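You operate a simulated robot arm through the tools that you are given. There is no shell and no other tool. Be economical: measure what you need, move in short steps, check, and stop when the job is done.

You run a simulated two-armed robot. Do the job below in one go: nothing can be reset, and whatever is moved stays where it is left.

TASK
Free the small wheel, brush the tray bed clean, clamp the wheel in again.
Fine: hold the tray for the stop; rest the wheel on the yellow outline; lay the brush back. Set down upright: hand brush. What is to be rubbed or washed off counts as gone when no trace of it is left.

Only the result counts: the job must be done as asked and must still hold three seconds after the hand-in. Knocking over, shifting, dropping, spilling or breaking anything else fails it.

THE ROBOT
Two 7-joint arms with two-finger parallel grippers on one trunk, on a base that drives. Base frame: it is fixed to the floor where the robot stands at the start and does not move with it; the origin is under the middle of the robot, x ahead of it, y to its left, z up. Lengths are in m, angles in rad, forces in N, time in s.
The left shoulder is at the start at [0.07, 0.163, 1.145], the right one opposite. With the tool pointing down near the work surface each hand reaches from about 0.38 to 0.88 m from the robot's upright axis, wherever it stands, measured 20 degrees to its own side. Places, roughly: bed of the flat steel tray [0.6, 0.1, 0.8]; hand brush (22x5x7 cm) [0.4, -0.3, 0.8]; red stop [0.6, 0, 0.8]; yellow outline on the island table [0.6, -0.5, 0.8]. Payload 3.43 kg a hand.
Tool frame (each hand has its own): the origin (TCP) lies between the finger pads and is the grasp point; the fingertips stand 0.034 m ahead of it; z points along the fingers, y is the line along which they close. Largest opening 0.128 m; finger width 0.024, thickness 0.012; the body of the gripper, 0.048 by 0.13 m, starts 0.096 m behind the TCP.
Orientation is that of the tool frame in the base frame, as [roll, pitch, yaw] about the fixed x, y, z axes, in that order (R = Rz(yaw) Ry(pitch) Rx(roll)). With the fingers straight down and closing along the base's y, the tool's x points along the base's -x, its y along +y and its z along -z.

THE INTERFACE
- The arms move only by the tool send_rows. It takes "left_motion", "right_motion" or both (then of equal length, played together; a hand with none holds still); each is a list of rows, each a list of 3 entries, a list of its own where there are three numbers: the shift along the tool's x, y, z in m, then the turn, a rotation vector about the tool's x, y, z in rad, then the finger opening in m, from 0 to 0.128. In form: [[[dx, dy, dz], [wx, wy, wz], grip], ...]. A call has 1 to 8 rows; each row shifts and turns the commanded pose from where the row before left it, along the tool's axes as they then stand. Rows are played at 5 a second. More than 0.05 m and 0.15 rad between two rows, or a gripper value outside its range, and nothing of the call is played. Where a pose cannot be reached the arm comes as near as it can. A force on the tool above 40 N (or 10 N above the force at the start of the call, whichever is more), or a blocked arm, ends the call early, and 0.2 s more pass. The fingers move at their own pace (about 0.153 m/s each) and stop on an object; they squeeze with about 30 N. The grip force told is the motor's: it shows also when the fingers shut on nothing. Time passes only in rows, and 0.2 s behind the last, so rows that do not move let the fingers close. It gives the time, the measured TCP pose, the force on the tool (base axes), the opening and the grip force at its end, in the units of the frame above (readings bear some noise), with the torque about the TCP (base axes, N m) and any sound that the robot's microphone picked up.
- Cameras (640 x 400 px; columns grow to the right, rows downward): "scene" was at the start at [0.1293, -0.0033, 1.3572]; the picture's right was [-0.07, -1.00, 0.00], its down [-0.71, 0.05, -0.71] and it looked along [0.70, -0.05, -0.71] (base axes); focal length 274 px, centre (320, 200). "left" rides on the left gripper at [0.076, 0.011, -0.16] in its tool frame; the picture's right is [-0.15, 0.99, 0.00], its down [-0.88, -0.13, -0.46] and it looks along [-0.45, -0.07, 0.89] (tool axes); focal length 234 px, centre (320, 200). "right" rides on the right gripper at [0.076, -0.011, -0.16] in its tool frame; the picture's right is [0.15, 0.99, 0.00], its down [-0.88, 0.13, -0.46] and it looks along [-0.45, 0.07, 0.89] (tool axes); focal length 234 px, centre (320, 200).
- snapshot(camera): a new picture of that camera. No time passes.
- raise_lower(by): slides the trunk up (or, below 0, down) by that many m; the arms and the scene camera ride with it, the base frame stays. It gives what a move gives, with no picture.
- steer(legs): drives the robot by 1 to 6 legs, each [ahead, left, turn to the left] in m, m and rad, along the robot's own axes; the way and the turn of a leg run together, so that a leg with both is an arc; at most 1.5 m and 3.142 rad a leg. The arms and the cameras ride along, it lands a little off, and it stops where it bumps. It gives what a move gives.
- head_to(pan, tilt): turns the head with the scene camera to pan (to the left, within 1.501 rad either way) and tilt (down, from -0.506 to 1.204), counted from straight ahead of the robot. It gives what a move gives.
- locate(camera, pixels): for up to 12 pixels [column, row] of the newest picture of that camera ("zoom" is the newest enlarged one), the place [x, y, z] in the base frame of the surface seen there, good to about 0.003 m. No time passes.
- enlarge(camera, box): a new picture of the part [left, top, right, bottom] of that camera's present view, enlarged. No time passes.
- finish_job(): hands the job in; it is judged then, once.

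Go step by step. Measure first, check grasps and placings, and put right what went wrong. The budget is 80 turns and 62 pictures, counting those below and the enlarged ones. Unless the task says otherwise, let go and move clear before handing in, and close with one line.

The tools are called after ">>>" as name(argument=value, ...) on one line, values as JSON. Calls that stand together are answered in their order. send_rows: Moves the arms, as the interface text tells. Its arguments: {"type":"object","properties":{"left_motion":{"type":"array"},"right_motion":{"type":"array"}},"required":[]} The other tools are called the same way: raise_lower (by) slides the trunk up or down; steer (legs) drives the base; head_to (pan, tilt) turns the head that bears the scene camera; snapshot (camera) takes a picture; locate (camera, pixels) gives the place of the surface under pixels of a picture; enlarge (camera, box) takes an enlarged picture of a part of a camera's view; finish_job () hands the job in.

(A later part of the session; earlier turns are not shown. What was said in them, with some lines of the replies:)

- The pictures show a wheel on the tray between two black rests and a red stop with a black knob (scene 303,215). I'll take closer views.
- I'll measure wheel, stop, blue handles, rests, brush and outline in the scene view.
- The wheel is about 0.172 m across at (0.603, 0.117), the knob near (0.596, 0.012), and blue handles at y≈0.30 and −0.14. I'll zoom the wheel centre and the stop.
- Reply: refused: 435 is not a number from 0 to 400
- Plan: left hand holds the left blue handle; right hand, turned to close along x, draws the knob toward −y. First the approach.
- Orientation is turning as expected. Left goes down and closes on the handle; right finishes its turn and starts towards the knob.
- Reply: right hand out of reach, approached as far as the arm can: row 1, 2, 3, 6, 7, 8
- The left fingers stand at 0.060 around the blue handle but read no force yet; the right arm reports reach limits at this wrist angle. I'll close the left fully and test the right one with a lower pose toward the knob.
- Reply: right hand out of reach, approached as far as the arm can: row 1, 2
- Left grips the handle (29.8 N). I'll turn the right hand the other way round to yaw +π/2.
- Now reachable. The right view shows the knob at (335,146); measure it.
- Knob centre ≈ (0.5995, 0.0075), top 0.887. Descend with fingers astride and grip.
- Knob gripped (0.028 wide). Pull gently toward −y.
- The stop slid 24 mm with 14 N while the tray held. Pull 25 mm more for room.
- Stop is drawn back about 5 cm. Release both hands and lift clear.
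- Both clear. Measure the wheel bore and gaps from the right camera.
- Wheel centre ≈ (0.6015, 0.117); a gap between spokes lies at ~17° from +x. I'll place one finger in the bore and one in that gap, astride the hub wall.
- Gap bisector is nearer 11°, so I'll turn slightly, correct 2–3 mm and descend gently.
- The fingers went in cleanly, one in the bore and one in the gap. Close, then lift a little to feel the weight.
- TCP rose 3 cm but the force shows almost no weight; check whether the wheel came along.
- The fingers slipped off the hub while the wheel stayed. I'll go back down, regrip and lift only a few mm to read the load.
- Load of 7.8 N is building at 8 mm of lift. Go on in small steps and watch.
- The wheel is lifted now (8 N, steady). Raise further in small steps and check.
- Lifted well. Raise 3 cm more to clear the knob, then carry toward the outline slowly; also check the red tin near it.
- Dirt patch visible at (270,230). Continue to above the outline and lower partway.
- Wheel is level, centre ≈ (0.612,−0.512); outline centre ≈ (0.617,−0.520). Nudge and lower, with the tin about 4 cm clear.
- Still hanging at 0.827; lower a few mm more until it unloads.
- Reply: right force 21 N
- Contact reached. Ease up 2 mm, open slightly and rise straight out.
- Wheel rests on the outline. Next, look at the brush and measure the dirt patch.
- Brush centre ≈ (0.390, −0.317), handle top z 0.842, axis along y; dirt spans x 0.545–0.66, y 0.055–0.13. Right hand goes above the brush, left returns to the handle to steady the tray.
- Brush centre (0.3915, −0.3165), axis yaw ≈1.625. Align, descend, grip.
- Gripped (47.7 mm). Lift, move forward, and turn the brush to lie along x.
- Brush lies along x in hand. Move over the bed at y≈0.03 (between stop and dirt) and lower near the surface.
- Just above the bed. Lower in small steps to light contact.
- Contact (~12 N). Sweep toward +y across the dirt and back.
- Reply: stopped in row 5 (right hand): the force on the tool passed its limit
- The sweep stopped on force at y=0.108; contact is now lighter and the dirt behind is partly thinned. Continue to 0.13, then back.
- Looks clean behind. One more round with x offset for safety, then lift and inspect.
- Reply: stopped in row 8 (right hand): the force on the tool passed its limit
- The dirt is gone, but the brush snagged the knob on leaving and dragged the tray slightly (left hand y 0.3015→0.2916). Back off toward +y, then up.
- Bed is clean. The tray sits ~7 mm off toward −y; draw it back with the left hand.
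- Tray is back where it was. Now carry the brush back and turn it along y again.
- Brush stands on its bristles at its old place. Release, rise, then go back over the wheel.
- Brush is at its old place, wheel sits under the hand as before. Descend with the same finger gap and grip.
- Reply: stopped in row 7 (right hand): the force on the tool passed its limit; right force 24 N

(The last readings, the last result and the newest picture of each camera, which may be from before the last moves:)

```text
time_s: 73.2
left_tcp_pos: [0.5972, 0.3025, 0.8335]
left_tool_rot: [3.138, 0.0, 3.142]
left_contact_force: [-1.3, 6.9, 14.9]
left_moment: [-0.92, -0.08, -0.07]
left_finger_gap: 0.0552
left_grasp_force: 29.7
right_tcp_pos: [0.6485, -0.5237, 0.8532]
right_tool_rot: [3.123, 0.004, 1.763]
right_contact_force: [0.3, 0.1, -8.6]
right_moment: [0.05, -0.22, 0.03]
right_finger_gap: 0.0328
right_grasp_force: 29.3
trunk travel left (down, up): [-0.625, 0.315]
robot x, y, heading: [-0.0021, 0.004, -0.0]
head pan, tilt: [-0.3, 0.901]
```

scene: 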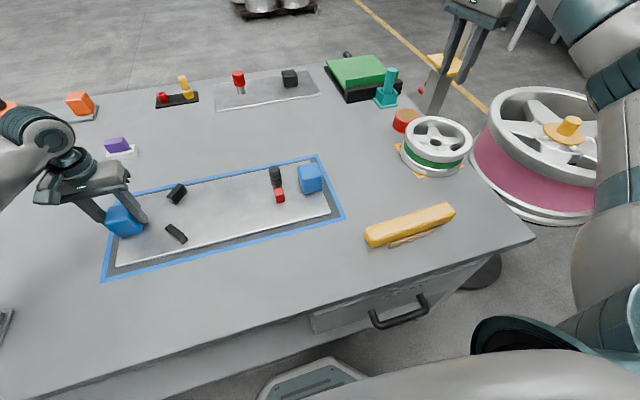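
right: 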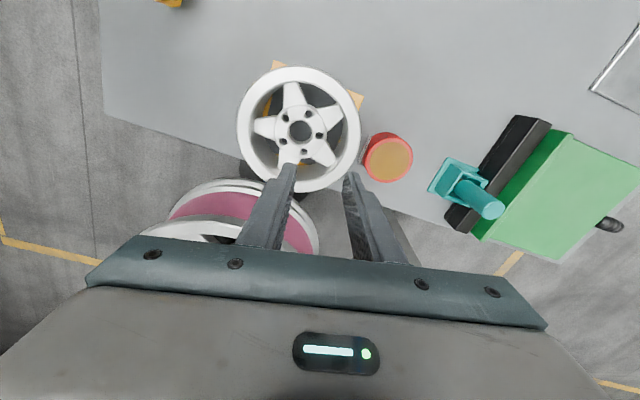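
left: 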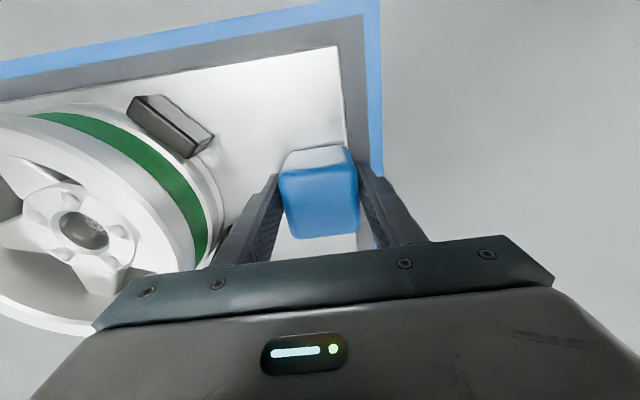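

The descent touched something at 0.849, yet the hand closed and carries 8.6 N. Check the picture.

>>> enlarge(camera="right", box=[120, 20, 440, 260])

>>> enlarge(camera="scene", box=[360, 60, 520, 200])

```text
1.67 times, centred on (280, 140) of right
```

zoom: 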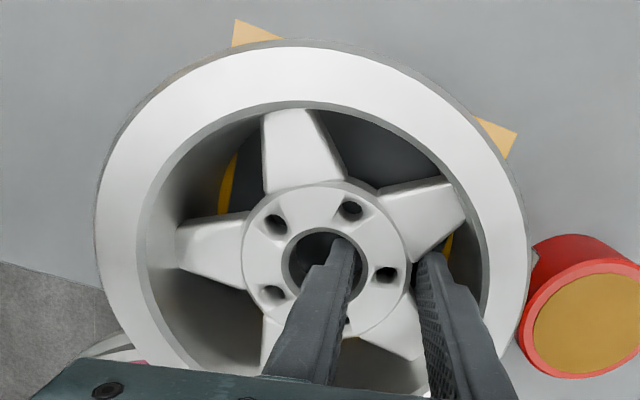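

```text
2.86 times, centred on (440, 130) of scene
```

zoom: 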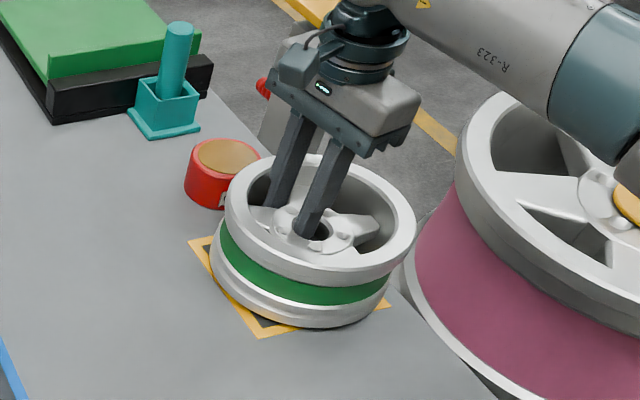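

Fingers are in bore and gap as before and hold the full weight (8.6 N); grip is just shallower. Lift gently and verify.

>>> send_rows(right_motion=[[[0, 0, -0.008], [0, 0, 0], 0.0], [[0, 0, -0.015], [0, 0, 0], 0.0], [[0, 0, -0.02], [0, 0, 0], 0.0], [[0, 0, -0.022], [0, 0, 0], 0.0], [[0, 0, -0.025], [0, 0, 0], 0.0], [[0, 0, -0.025], [0, 0, 0], 0.0], [[0, 0, -0.025], [0, 0, 0], 0.0], [[0, 0, 0], [0, 0, 0], 0.0]])

```text
time_s: 75.0
left_tcp_pos: [0.5978, 0.3023, 0.834]
left_tool_rot: [3.139, -0.001, -3.14]
left_contact_force: [5.0, 8.6, 22.5]
left_moment: [-0.68, -0.48, -0.03]
left_finger_gap: 0.0549
left_grasp_force: 30.7
right_tcp_pos: [0.6451, -0.5239, 0.994]
right_tool_rot: [3.123, 0.003, 1.766]
right_contact_force: [-0.6, 0.0, -8.3]
right_moment: [0.05, -0.24, 0.03]
right_finger_gap: 0.0326
right_grasp_force: 29.5
trunk travel left (down, up): [-0.625, 0.315]
robot x, y, heading: [-0.0005, -0.0011, 0.001]
head pan, tilt: [-0.3, 0.901]
```

Wheel carried safely. Left hand shows growing load, so I'll release it and lift it clear while carrying the wheel back.

>>> send_rows(right_motion=[[[0.012, 0.002, -0.01], [0, 0, 0], 0.0], [[0.03, 0.0052, 0], [0, 0, 0], 0.0], [[0.037, 0.0064, 0], [0, 0, 0], 0.0], [[0.037, 0.0064, 0], [0, 0, 0], 0.0], [[0.037, 0.0064, 0], [0, 0, 0], 0.0], [[0.037, 0.0064, 0], [0, 0, 0], 0.0], [[0.037, 0.0064, 0], [0, 0, 0], 0.0], [[0.037, 0.0064, 0], [0, 0, 0], 0.0]], left_motion=[[[0, 0, 0], [0, 0, 0], 0.07], [[0, 0, 0], [0, 0, 0], 0.09], [[0, 0, -0.03], [0, 0, 0], 0.09], [[0, 0, -0.045], [0, 0, 0], 0.09], [[0, 0, -0.045], [0, 0, 0], 0.09], [[0, 0, -0.045], [0, 0, 0], 0.09], [[0, 0.04, 0], [0, 0, 0], 0.09], [[0, 0.04, 0], [0, 0, 0], 0.09]])

>>> send_rows(right_motion=[[[0.037, 0.0064, 0], [0, 0, 0], 0.0], [[0.037, 0.0064, 0], [0, 0, 0], 0.0], [[0.037, 0.0064, 0], [0, 0, 0], 0.0], [[0.037, 0.0064, 0], [0, 0, 0], 0.0], [[0.037, 0.0064, 0], [0, 0, 0], 0.0], [[0.037, 0.0064, 0], [0, 0, 0], 0.0], [[0.037, 0.0064, 0], [0, 0, 0], 0.0], [[0.03, 0.0052, 0], [0, 0, 0], 0.0]])

>>> snapshot(camera="scene")

```text
time_s: 76.8
left_tcp_pos: [0.5968, 0.3837, 0.9951]
left_tool_rot: [3.14, -0.005, 3.141]
left_contact_force: [0.0, -0.5, 0.3]
left_moment: [-0.03, 0.0, 0.02]
left_finger_gap: 0.09
left_grasp_force: 0.1
right_tcp_pos: [0.6396, -0.2539, 1.0052]
right_tool_rot: [3.122, 0.005, 1.764]
right_contact_force: [-0.3, -0.5, -7.6]
right_moment: [0.04, -0.24, -0.02]
right_finger_gap: 0.0325
right_grasp_force: 30.1
trunk travel left (down, up): [-0.625, 0.315]
robot x, y, heading: [-0.0041, -0.0017, -0.005]
head pan, tilt: [-0.3, 0.901]
```

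```text
time_s: 78.6
left_tcp_pos: [0.5976, 0.3837, 0.9951]
left_tool_rot: [3.14, -0.004, 3.141]
left_contact_force: [0.6, 0.5, -0.8]
left_moment: [-0.03, -0.02, 0.01]
left_finger_gap: 0.0899
left_grasp_force: 0.1
right_tcp_pos: [0.6344, 0.0383, 1.0021]
right_tool_rot: [3.125, 0.006, 1.764]
right_contact_force: [0.6, 0.6, -7.2]
right_moment: [0.02, -0.24, 0.02]
right_finger_gap: 0.0323
right_grasp_force: 30.1
trunk travel left (down, up): [-0.625, 0.315]
robot x, y, heading: [-0.0002, 0.0003, 0.001]
head pan, tilt: [-0.3, 0.901]
```

```text
11 pictures are left
```

scene: 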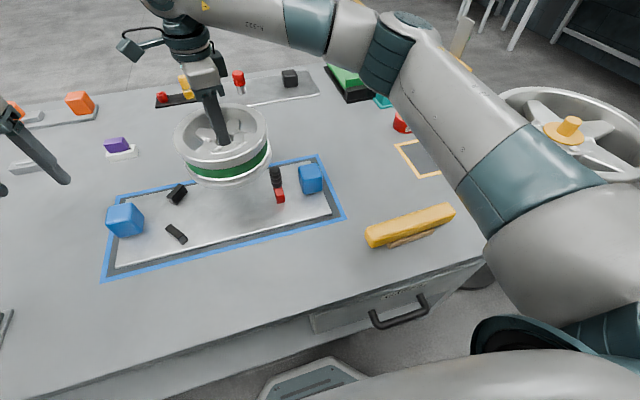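

>>> send_rows(right_motion=[[[0.0252, 0.0026, 0], [0, 0, 0], 0.0], [[0.0252, 0.0026, 0], [0, 0, 0], 0.0], [[0.0252, 0.0026, 0], [0, 0, 0], 0.0], [[0, 0, 0.03], [0, 0, 0], 0.0], [[0, 0, 0.035], [0, 0, 0], 0.0], [[0, 0, 0.03], [0, 0, 0], 0.0], [[0, 0, 0.015], [0, 0, 0], 0.0], [[0, 0, 0], [0, 0, 0], 0.0]])

>>> snapshot(camera="right")

>>> enlarge(camera="scene", box=[100, 130, 340, 280])

```text
time_s: 80.4
left_tcp_pos: [0.598, 0.3831, 0.9951]
left_tool_rot: [3.141, -0.005, 3.141]
left_contact_force: [0.1, 0.2, -0.5]
left_moment: [0.02, -0.01, 0.03]
left_finger_gap: 0.09
left_grasp_force: 0.0
right_tcp_pos: [0.6292, 0.1128, 0.8919]
right_tool_rot: [3.122, 0.002, 1.766]
right_contact_force: [0.0, -0.1, -7.9]
right_moment: [0.04, -0.21, 0.02]
right_finger_gap: 0.0325
right_grasp_force: 29.8
trunk travel left (down, up): [-0.625, 0.315]
robot x, y, heading: [-0.0021, 0.001, -0.002]
head pan, tilt: [-0.3, 0.901]
```

```text
10 pictures are left
```

right: 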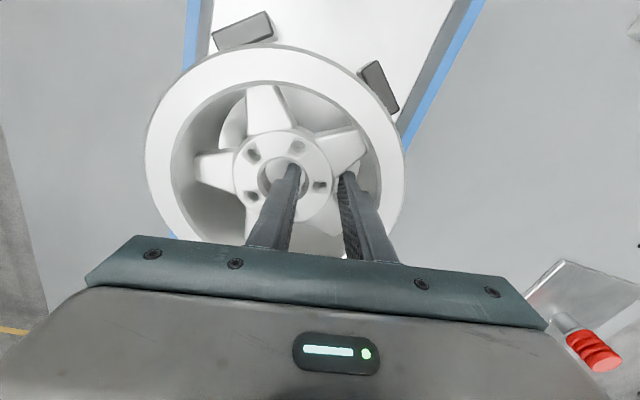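

```text
2.67 times, centred on (220, 205) of scene
```

zoom: 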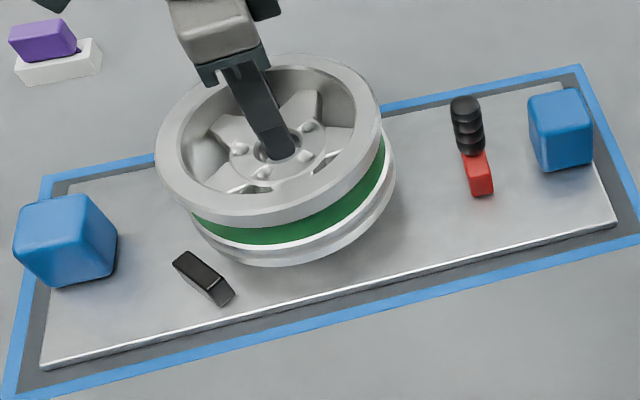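

Measure the wheel's rim and the rests to place it just short of them.

>>> locate(camera="right", pixels=[[149, 130], [403, 135], [262, 48], [200, 70], [340, 62], [275, 40], [215, 42], [362, 75], [395, 108], [385, 85]])

```text
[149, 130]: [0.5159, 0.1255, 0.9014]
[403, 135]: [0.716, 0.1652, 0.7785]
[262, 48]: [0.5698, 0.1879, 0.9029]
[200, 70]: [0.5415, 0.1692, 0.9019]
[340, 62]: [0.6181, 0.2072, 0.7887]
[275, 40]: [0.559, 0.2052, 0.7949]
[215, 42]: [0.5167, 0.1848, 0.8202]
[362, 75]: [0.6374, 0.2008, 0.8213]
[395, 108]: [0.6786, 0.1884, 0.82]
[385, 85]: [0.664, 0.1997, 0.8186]
```

Wheel centre ≈ (0.600, 0.107); bottom ~0.82. Shift ≈6 mm to +y and lower onto the bed.

>>> send_rows(right_motion=[[[0.005, 0.003, 0.008], [0, 0, 0], 0.0], [[0, 0, 0.01], [0, 0, 0], 0.0], [[0, 0, 0.005], [0, 0, 0], 0.0], [[0, 0, 0.003], [0, 0, 0], 0.0], [[0, 0, 0], [0, 0, 0], 0.0]])

>>> send_rows(right_motion=[[[0, 0, 0.003], [0, 0, 0], 0.0], [[0, 0, 0], [0, 0, 0], 0.0]])

```text
time_s: 81.6
left_tcp_pos: [0.598, 0.3811, 0.9961]
left_tool_rot: [3.139, -0.003, 3.141]
left_contact_force: [-0.1, -0.8, -0.7]
left_moment: [0.02, 0.03, 0.0]
left_finger_gap: 0.0899
left_grasp_force: 0.1
right_tcp_pos: [0.6317, 0.1168, 0.8673]
right_tool_rot: [3.124, 0.003, 1.766]
right_contact_force: [0.2, -0.4, -7.1]
right_moment: [0.06, -0.24, 0.02]
right_finger_gap: 0.0325
right_grasp_force: 30.4
trunk travel left (down, up): [-0.625, 0.315]
robot x, y, heading: [-0.0009, 0.0001, 0.002]
head pan, tilt: [-0.3, 0.901]
```

```text
time_s: 82.2
left_tcp_pos: [0.5967, 0.3816, 0.9956]
left_tool_rot: [3.141, -0.003, 3.141]
left_contact_force: [0.1, -0.4, 0.3]
left_moment: [0.0, -0.01, -0.01]
left_finger_gap: 0.0897
left_grasp_force: 0.0
right_tcp_pos: [0.6305, 0.1182, 0.8643]
right_tool_rot: [3.124, 0.004, 1.766]
right_contact_force: [-1.2, 0.1, -7.4]
right_moment: [0.06, -0.27, 0.01]
right_finger_gap: 0.0327
right_grasp_force: 30.5
trunk travel left (down, up): [-0.625, 0.315]
robot x, y, heading: [-0.0029, 0.0025, -0.002]
head pan, tilt: [-0.3, 0.901]
```

>>> send_rows(right_motion=[[[0, 0, 0.0025], [0, 0, 0], 0.0], [[0, 0, 0], [0, 0, 0], 0.0]])

```text
time_s: 82.8
left_tcp_pos: [0.5969, 0.382, 0.9949]
left_tool_rot: [3.139, -0.005, -3.141]
left_contact_force: [0.5, 0.1, -0.2]
left_moment: [0.02, 0.03, 0.03]
left_finger_gap: 0.0898
left_grasp_force: 0.1
right_tcp_pos: [0.6309, 0.1183, 0.8617]
right_tool_rot: [3.121, 0.003, 1.766]
right_contact_force: [-0.4, 0.4, -8.5]
right_moment: [0.04, -0.22, -0.03]
right_finger_gap: 0.0326
right_grasp_force: 29.9
trunk travel left (down, up): [-0.625, 0.315]
robot x, y, heading: [-0.0013, 0.0014, 0.001]
head pan, tilt: [-0.3, 0.901]
```

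>>> send_rows(right_motion=[[[0, 0, 0.0025], [0, 0, 0], 0.0], [[0, 0, 0], [0, 0, 0], 0.0]])

```text
time_s: 83.4
left_tcp_pos: [0.5979, 0.3815, 0.997]
left_tool_rot: [3.139, -0.003, 3.141]
left_contact_force: [0.4, 1.0, 0.8]
left_moment: [0.02, 0.01, 0.03]
left_finger_gap: 0.0899
left_grasp_force: 0.0
right_tcp_pos: [0.6306, 0.1189, 0.8613]
right_tool_rot: [3.121, 0.002, 1.766]
right_contact_force: [0.9, -0.7, 1.9]
right_moment: [-0.18, 0.8, 0.11]
right_finger_gap: 0.0326
right_grasp_force: 30.3
trunk travel left (down, up): [-0.625, 0.315]
robot x, y, heading: [0.0023, 0.0029, 0.001]
head pan, tilt: [-0.3, 0.901]
```

Wheel touches down. Release it, rise, straighten the hand; left goes back to grip the handle.

>>> send_rows(right_motion=[[[0, 0, 0], [0, 0, 0], 0.041], [[0, 0, 0], [0, 0, 0], 0.041], [[0, 0, -0.025], [0, 0, 0], 0.041], [[0, 0, -0.04], [0, 0, 0], 0.041], [[0, 0, -0.045], [0, 0, 0], 0.041], [[0, 0, -0.045], [0, 0, 0], 0.041], [[-0.04, -0.01, 0], [0.0195, 0, 0.0975], 0.07], [[-0.04, -0.01, 0], [0, 0, 0.0975], 0.07]], left_motion=[[[0, -0.04, 0], [0, 0, 0], 0.09], [[0, -0.039, 0], [0, 0, 0], 0.09], [[0, 0, 0.045], [0, 0, 0], 0.09], [[0, 0, 0.045], [0, 0, 0], 0.09], [[0, 0, 0.045], [0, 0, 0], 0.09], [[0, 0, 0.025], [0, 0, 0], 0.09], [[0, 0, 0], [0, 0, 0], 0.03], [[0, 0, 0], [0, 0, 0], 0.03]])

>>> snapshot(camera="right")

```text
time_s: 85.2
left_tcp_pos: [0.5985, 0.3022, 0.8368]
left_tool_rot: [3.14, -0.004, -3.141]
left_contact_force: [0.2, -2.8, -0.9]
left_moment: [0.13, -0.14, 0.37]
left_finger_gap: 0.055
left_grasp_force: 29.8
right_tcp_pos: [0.6184, 0.0362, 1.0148]
right_tool_rot: [-3.141, 0.005, 1.57]
right_contact_force: [-0.2, 0.7, -0.5]
right_moment: [0.02, 0.0, 0.01]
right_finger_gap: 0.0699
right_grasp_force: 0.0
trunk travel left (down, up): [-0.625, 0.315]
robot x, y, heading: [0.0024, 0.0024, -0.001]
head pan, tilt: [-0.3, 0.901]
```

```text
8 pictures are left
```

right: 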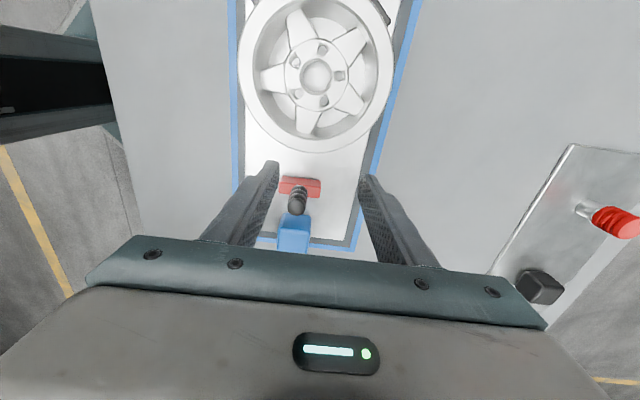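

>>> locate(camera="right", pixels=[[296, 208], [290, 207], [302, 207], [285, 183], [318, 187], [306, 150], [239, 75], [392, 80], [317, 75], [316, 153]])

```text
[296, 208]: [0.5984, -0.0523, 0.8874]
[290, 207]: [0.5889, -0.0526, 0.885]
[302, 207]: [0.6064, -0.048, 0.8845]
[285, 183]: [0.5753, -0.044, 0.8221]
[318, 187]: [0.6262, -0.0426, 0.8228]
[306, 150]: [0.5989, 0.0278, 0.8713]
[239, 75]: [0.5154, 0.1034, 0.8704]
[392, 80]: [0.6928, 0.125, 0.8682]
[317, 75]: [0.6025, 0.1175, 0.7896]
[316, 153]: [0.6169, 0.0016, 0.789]
```

Wheel rests at centre ≈ (0.604, 0.114), knob at (0.5985, −0.052). Take the knob.

>>> send_rows(right_motion=[[[-0.044, -0.01, 0], [0, 0, 0], 0.07], [[-0.044, -0.01, 0], [0, 0, 0], 0.07], [[0, 0, 0.045], [0, 0, 0], 0.07], [[0, 0, 0.045], [0, 0, 0], 0.07], [[0, 0, 0.045], [0, 0, 0], 0.07], [[0, 0, 0.018], [0, 0, 0], 0.07], [[0, 0, 0], [0, 0, 0], 0.0], [[0, 0, 0], [0, 0, 0], 0.0]])

>>> send_rows(right_motion=[[[0, 0, 0], [0, 0, 0], 0.0], [[0.008, 0, 0], [0, 0, 0], 0.0], [[0.008, 0, 0], [0, 0, 0], 0.0], [[0.008, 0, 0], [0, 0, 0], 0.0], [[0.008, 0, 0], [0, 0, 0], 0.0], [[0, 0, 0], [0, 0, 0], 0.0]])

```text
time_s: 87.0
left_tcp_pos: [0.598, 0.3043, 0.8373]
left_tool_rot: [3.139, -0.002, -3.139]
left_contact_force: [4.1, 1.3, -0.6]
left_moment: [-0.72, -0.06, 0.94]
left_finger_gap: 0.0547
left_grasp_force: 29.7
right_tcp_pos: [0.5998, -0.0517, 0.8628]
right_tool_rot: [-3.139, 0.002, 1.57]
right_contact_force: [-5.7, -1.3, -0.4]
right_moment: [0.38, -0.21, 0.16]
right_finger_gap: 0.0278
right_grasp_force: 30.1
trunk travel left (down, up): [-0.625, 0.315]
robot x, y, heading: [-0.0007, -0.0005, -0.002]
head pan, tilt: [-0.3, 0.901]
```

```text
time_s: 88.4
left_tcp_pos: [0.5989, 0.3046, 0.8375]
left_tool_rot: [3.139, -0.007, 3.14]
left_contact_force: [-0.9, 16.4, -0.6]
left_moment: [-0.41, 0.36, -0.09]
left_finger_gap: 0.0548
left_grasp_force: 29.8
right_tcp_pos: [0.5992, -0.0196, 0.8617]
right_tool_rot: [3.141, 0.004, 1.57]
right_contact_force: [3.2, -12.4, 0.0]
right_moment: [-0.45, 0.02, -0.17]
right_finger_gap: 0.0277
right_grasp_force: 30.3
trunk travel left (down, up): [-0.625, 0.315]
robot x, y, heading: [0.0008, 0.0023, -0.001]
head pan, tilt: [-0.3, 0.901]
```

The stop slides at ~12 N. Push 19 mm more, then small steps until the force rises.

>>> send_rows(right_motion=[[[0.007, 0, 0], [0, 0, 0], 0.0], [[0.006, 0, 0], [0, 0, 0], 0.0], [[0.006, 0, 0], [0, 0, 0], 0.0], [[0, 0, 0], [0, 0, 0], 0.0]])

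>>> send_rows(right_motion=[[[0.003, 0, 0], [0, 0, 0], 0.0], [[0.002, 0, 0], [0, 0, 0], 0.0], [[0, 0, 0], [0, 0, 0], 0.0]])

>>> enlarge(camera="scene", box=[100, 130, 340, 280])

```text
time_s: 89.4
left_tcp_pos: [0.597, 0.3044, 0.8374]
left_tool_rot: [3.139, -0.003, 3.141]
left_contact_force: [1.2, 15.5, -0.2]
left_moment: [-0.34, 0.87, 0.23]
left_finger_gap: 0.0551
left_grasp_force: 29.8
right_tcp_pos: [0.5992, -0.0021, 0.8624]
right_tool_rot: [3.141, 0.003, 1.571]
right_contact_force: [-2.5, -12.1, 0.9]
right_moment: [-0.09, -0.1, -0.04]
right_finger_gap: 0.0276
right_grasp_force: 30.0
trunk travel left (down, up): [-0.625, 0.315]
robot x, y, heading: [-0.0043, -0.0016, -0.006]
head pan, tilt: [-0.3, 0.901]
```

```text
time_s: 90.2
left_tcp_pos: [0.5975, 0.3035, 0.8374]
left_tool_rot: [3.14, -0.004, 3.141]
left_contact_force: [5.4, 14.2, -3.2]
left_moment: [-0.52, 0.46, 0.72]
left_finger_gap: 0.0548
left_grasp_force: 29.9
right_tcp_pos: [0.5992, 0.005, 0.8618]
right_tool_rot: [3.141, 0.002, 1.569]
right_contact_force: [-9.2, -12.4, 6.3]
right_moment: [0.02, 0.02, 0.03]
right_finger_gap: 0.0276
right_grasp_force: 29.8
trunk travel left (down, up): [-0.625, 0.315]
robot x, y, heading: [-0.0, -0.0017, -0.006]
head pan, tilt: [-0.3, 0.901]
```

```text
2.67 times, centred on (220, 205) of scene
```

zoom: 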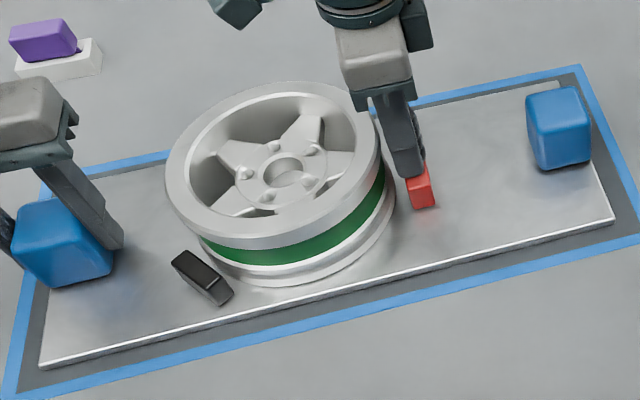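

Near the original position; keep stepping 2 mm until it seats.

>>> send_rows(right_motion=[[[0.002, 0, 0], [0, 0, 0], 0.0], [[0.002, 0, 0], [0, 0, 0], 0.0], [[0, 0, 0], [0, 0, 0], 0.0]])

```text
time_s: 91.0
left_tcp_pos: [0.5986, 0.305, 0.8371]
left_tool_rot: [3.141, -0.003, 3.141]
left_contact_force: [5.6, 12.0, -6.5]
left_moment: [-0.2, -0.25, 0.81]
left_finger_gap: 0.0546
left_grasp_force: 29.7
right_tcp_pos: [0.5982, 0.0094, 0.862]
right_tool_rot: [3.139, 0.002, 1.57]
right_contact_force: [-6.1, -12.9, 14.0]
right_moment: [-0.1, 0.25, 0.0]
right_finger_gap: 0.0275
right_grasp_force: 29.5
trunk travel left (down, up): [-0.625, 0.315]
robot x, y, heading: [-0.0016, 0.0019, -0.002]
head pan, tilt: [-0.3, 0.901]
```

>>> send_rows(right_motion=[[[0.002, 0, 0], [0, 0, 0], 0.0], [[0.001, 0, 0], [0, 0, 0], 0.0], [[0, 0, 0], [0, 0, 0], 0.0]])

>>> snapshot(camera="right")

>>> locate(camera="scene", pixels=[[320, 200]])

```text
time_s: 91.8
left_tcp_pos: [0.5978, 0.3028, 0.8377]
left_tool_rot: [3.141, -0.004, -3.141]
left_contact_force: [4.9, 11.8, -7.5]
left_moment: [-0.18, -0.2, 0.82]
left_finger_gap: 0.0548
left_grasp_force: 29.9
right_tcp_pos: [0.5992, 0.0123, 0.862]
right_tool_rot: [-3.141, 0.003, 1.572]
right_contact_force: [-7.9, -11.5, 15.6]
right_moment: [-0.05, 0.2, 0.01]
right_finger_gap: 0.0277
right_grasp_force: 29.9
trunk travel left (down, up): [-0.625, 0.315]
robot x, y, heading: [-0.0023, -0.0004, 0.003]
head pan, tilt: [-0.3, 0.901]
```

```text
6 pictures are left
```

right: 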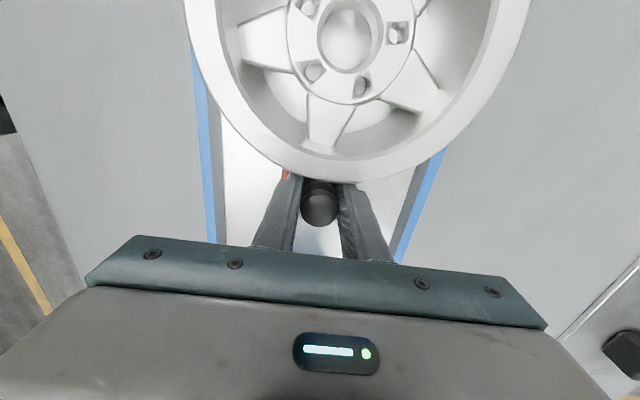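

```text
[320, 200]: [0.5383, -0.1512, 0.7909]
```

>>> locate(camera="right", pixels=[[340, 180], [320, 205], [350, 40], [300, 166], [390, 175], [200, 60], [520, 60], [286, 175]])

>>> send_rows(right_motion=[[[0.002, 0, 0], [0, 0, 0], 0.0], [[0.001, 0, 0], [0, 0, 0], 0.0], [[0, 0, 0], [0, 0, 0], 0.0]])

```text
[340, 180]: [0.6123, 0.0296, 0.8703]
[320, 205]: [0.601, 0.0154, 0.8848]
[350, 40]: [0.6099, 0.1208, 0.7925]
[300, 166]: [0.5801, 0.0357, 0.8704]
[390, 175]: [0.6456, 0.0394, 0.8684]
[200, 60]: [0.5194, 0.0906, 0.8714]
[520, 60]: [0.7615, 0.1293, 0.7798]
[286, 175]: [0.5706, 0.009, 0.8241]
```

```text
time_s: 92.6
left_tcp_pos: [0.5981, 0.3031, 0.8373]
left_tool_rot: [3.14, -0.003, 3.141]
left_contact_force: [4.8, 12.1, -8.5]
left_moment: [-0.18, 0.04, 0.81]
left_finger_gap: 0.0548
left_grasp_force: 29.5
right_tcp_pos: [0.5982, 0.014, 0.8616]
right_tool_rot: [3.14, 0.004, 1.571]
right_contact_force: [-7.2, -15.6, 18.0]
right_moment: [-0.46, 0.25, -0.11]
right_finger_gap: 0.0275
right_grasp_force: 30.1
trunk travel left (down, up): [-0.625, 0.315]
robot x, y, heading: [-0.0005, -0.002, 0.001]
head pan, tilt: [-0.3, 0.901]
```

Force begins to rise (15.6 N); wheel within 1–2 mm of its seat. Keep on in small steps.

>>> send_rows(right_motion=[[[0.0015, 0, 0], [0, 0, 0], 0.0], [[0.0015, 0, 0], [0, 0, 0], 0.0], [[0, 0, 0], [0, 0, 0], 0.0]])

```text
time_s: 93.4
left_tcp_pos: [0.598, 0.3044, 0.8371]
left_tool_rot: [3.138, -0.004, -3.141]
left_contact_force: [0.5, 18.5, -6.3]
left_moment: [-1.08, -0.19, 0.05]
left_finger_gap: 0.0548
left_grasp_force: 30.3
right_tcp_pos: [0.5997, 0.0161, 0.8613]
right_tool_rot: [-3.141, 0.006, 1.57]
right_contact_force: [-3.1, -24.6, 12.4]
right_moment: [-0.06, 0.08, -0.05]
right_finger_gap: 0.0278
right_grasp_force: 30.1
trunk travel left (down, up): [-0.625, 0.315]
robot x, y, heading: [0.003, -0.0026, -0.004]
head pan, tilt: [-0.3, 0.901]
```

24.6 N: it is seating. One last small press.

>>> send_rows(right_motion=[[[0.0012, 0, 0], [0, 0, 0], 0.0], [[0, 0, 0], [0, 0, 0], 0.0]])

>>> enlarge(camera="scene", box=[100, 150, 340, 280])

```text
time_s: 94.0
left_tcp_pos: [0.5974, 0.3043, 0.8382]
left_tool_rot: [3.139, -0.004, -3.141]
left_contact_force: [1.0, 25.7, -6.8]
left_moment: [-1.4, -0.01, -0.01]
left_finger_gap: 0.055
left_grasp_force: 29.9
right_tcp_pos: [0.5997, 0.0168, 0.8609]
right_tool_rot: [3.141, 0.006, 1.567]
right_contact_force: [-2.0, -30.7, 12.7]
right_moment: [0.28, -0.03, -0.13]
right_finger_gap: 0.0278
right_grasp_force: 30.2
trunk travel left (down, up): [-0.625, 0.315]
robot x, y, heading: [-0.0031, -0.0002, 0.003]
head pan, tilt: [-0.3, 0.901]
```

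```text
2.67 times, centred on (220, 215) of scene
```

zoom: 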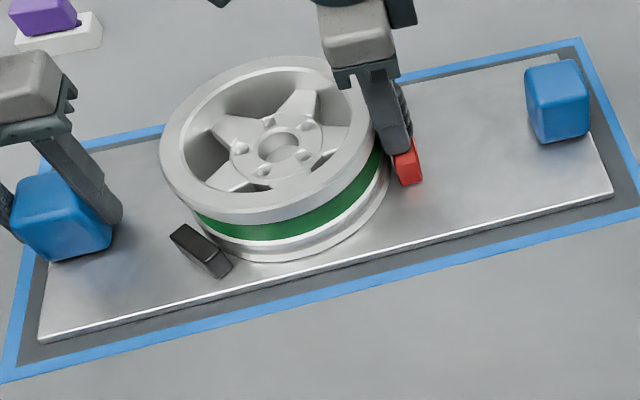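

Seated firmly (30 N, no further travel); tray still in place. Release the knob and rise, then the left handle.

>>> send_rows(right_motion=[[[0, 0, 0], [0, 0, 0], 0.06], [[0, 0, 0], [0, 0, 0], 0.07], [[0, 0, -0.04], [0, 0, 0], 0.07], [[0, 0, -0.045], [0, 0, 0], 0.07], [[0, 0, -0.045], [0, 0, 0], 0.07], [[0, 0, -0.045], [0, 0, 0], 0.07], [[-0.045, 0, 0], [0, 0, 0], 0.07], [[-0.045, 0, 0], [0, 0, 0], 0.07]])

>>> send_rows(left_motion=[[[0, 0, 0], [0, 0, 0], 0.07], [[0, 0, 0], [0, 0, 0], 0.09], [[0, 0, -0.03], [0, 0, 0], 0.09], [[0, 0, -0.045], [0, 0, 0], 0.09], [[0, 0, -0.045], [0, 0, 0], 0.09], [[0, 0, -0.045], [0, 0, 0], 0.09], [[0, 0.04, 0], [0, 0, 0], 0.09], [[0, 0.04, 0], [0, 0, 0], 0.09]], right_motion=[[[-0.045, 0, 0], [0, 0, 0], 0.07], [[-0.045, 0, 0], [0, 0, 0], 0.07], [[-0.045, 0, 0], [0, 0, 0], 0.07], [[0, 0, 0], [0, 0, 0], 0.07], [[0, 0, 0], [0, 0, 0], 0.07], [[0, 0, 0], [0, 0, 0], 0.07], [[0, 0, 0], [0, 0, 0], 0.07], [[0, 0, 0], [0, 0, 0], 0.07]])

>>> snapshot(camera="scene")

>>> enlarge(camera="scene", box=[100, 150, 340, 280])

```text
time_s: 95.8
left_tcp_pos: [0.5983, 0.3036, 0.8389]
left_tool_rot: [3.139, -0.002, -3.14]
left_contact_force: [-1.7, -1.5, 0.6]
left_moment: [0.04, 0.04, 0.59]
left_finger_gap: 0.0551
left_grasp_force: 30.2
right_tcp_pos: [0.5989, -0.0724, 1.0363]
right_tool_rot: [-3.141, 0.002, 1.573]
right_contact_force: [1.3, -0.1, -0.7]
right_moment: [0.02, 0.01, 0.01]
right_finger_gap: 0.0699
right_grasp_force: 0.1
trunk travel left (down, up): [-0.625, 0.315]
robot x, y, heading: [-0.0054, 0.0002, 0.001]
head pan, tilt: [-0.3, 0.901]
```

```text
time_s: 97.6
left_tcp_pos: [0.597, 0.3837, 1.0013]
left_tool_rot: [3.141, -0.003, 3.141]
left_contact_force: [0.0, 0.6, -0.2]
left_moment: [-0.02, 0.0, 0.02]
left_finger_gap: 0.09
left_grasp_force: 0.1
right_tcp_pos: [0.5988, -0.2069, 1.0374]
right_tool_rot: [-3.141, 0.004, 1.572]
right_contact_force: [-0.8, -0.5, 0.4]
right_moment: [0.03, 0.0, -0.01]
right_finger_gap: 0.07
right_grasp_force: 0.0
trunk travel left (down, up): [-0.625, 0.315]
robot x, y, heading: [0.0007, 0.0026, -0.001]
head pan, tilt: [-0.3, 0.901]
```

```text
4 pictures are left
```

scene: 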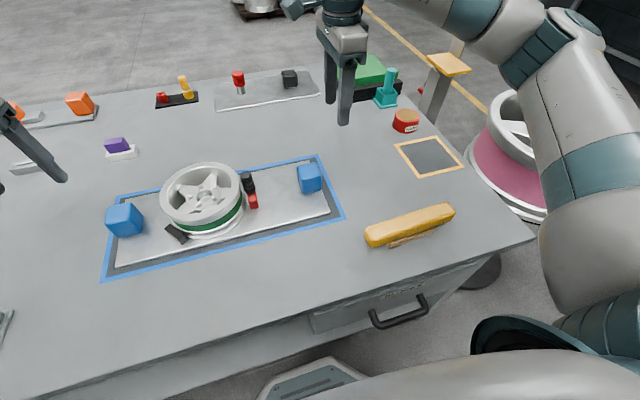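

```text
2.67 times, centred on (220, 215) of scene
```

zoom: 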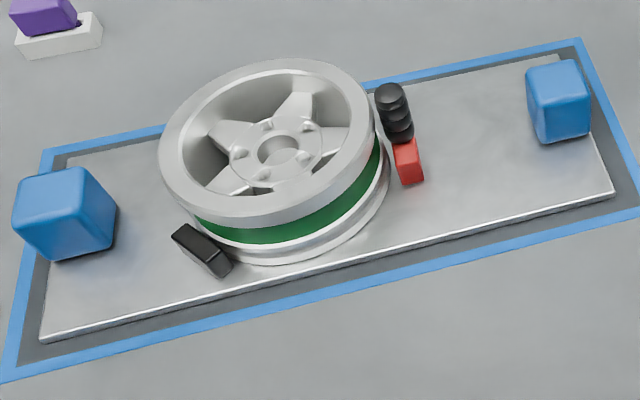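

Wheel is clamped between the rests and the stop, the bed is clean, the brush stands at its old place, and both hands are clear. I'm handing in.

>>> finish_job()

```text
The job is handed in.
```

The wheel was freed and rested on the yellow outline, the tray bed was brushed with no trace of dirt in the pictures, and the wheel is clamped in again (stop pressed home to about 30 N). While leaving the bed, the brush snagged the stop's knob and dragged the tray about 7 mm; I pulled it back to within about 2 mm of where it was. The brush is back upright at its old place.
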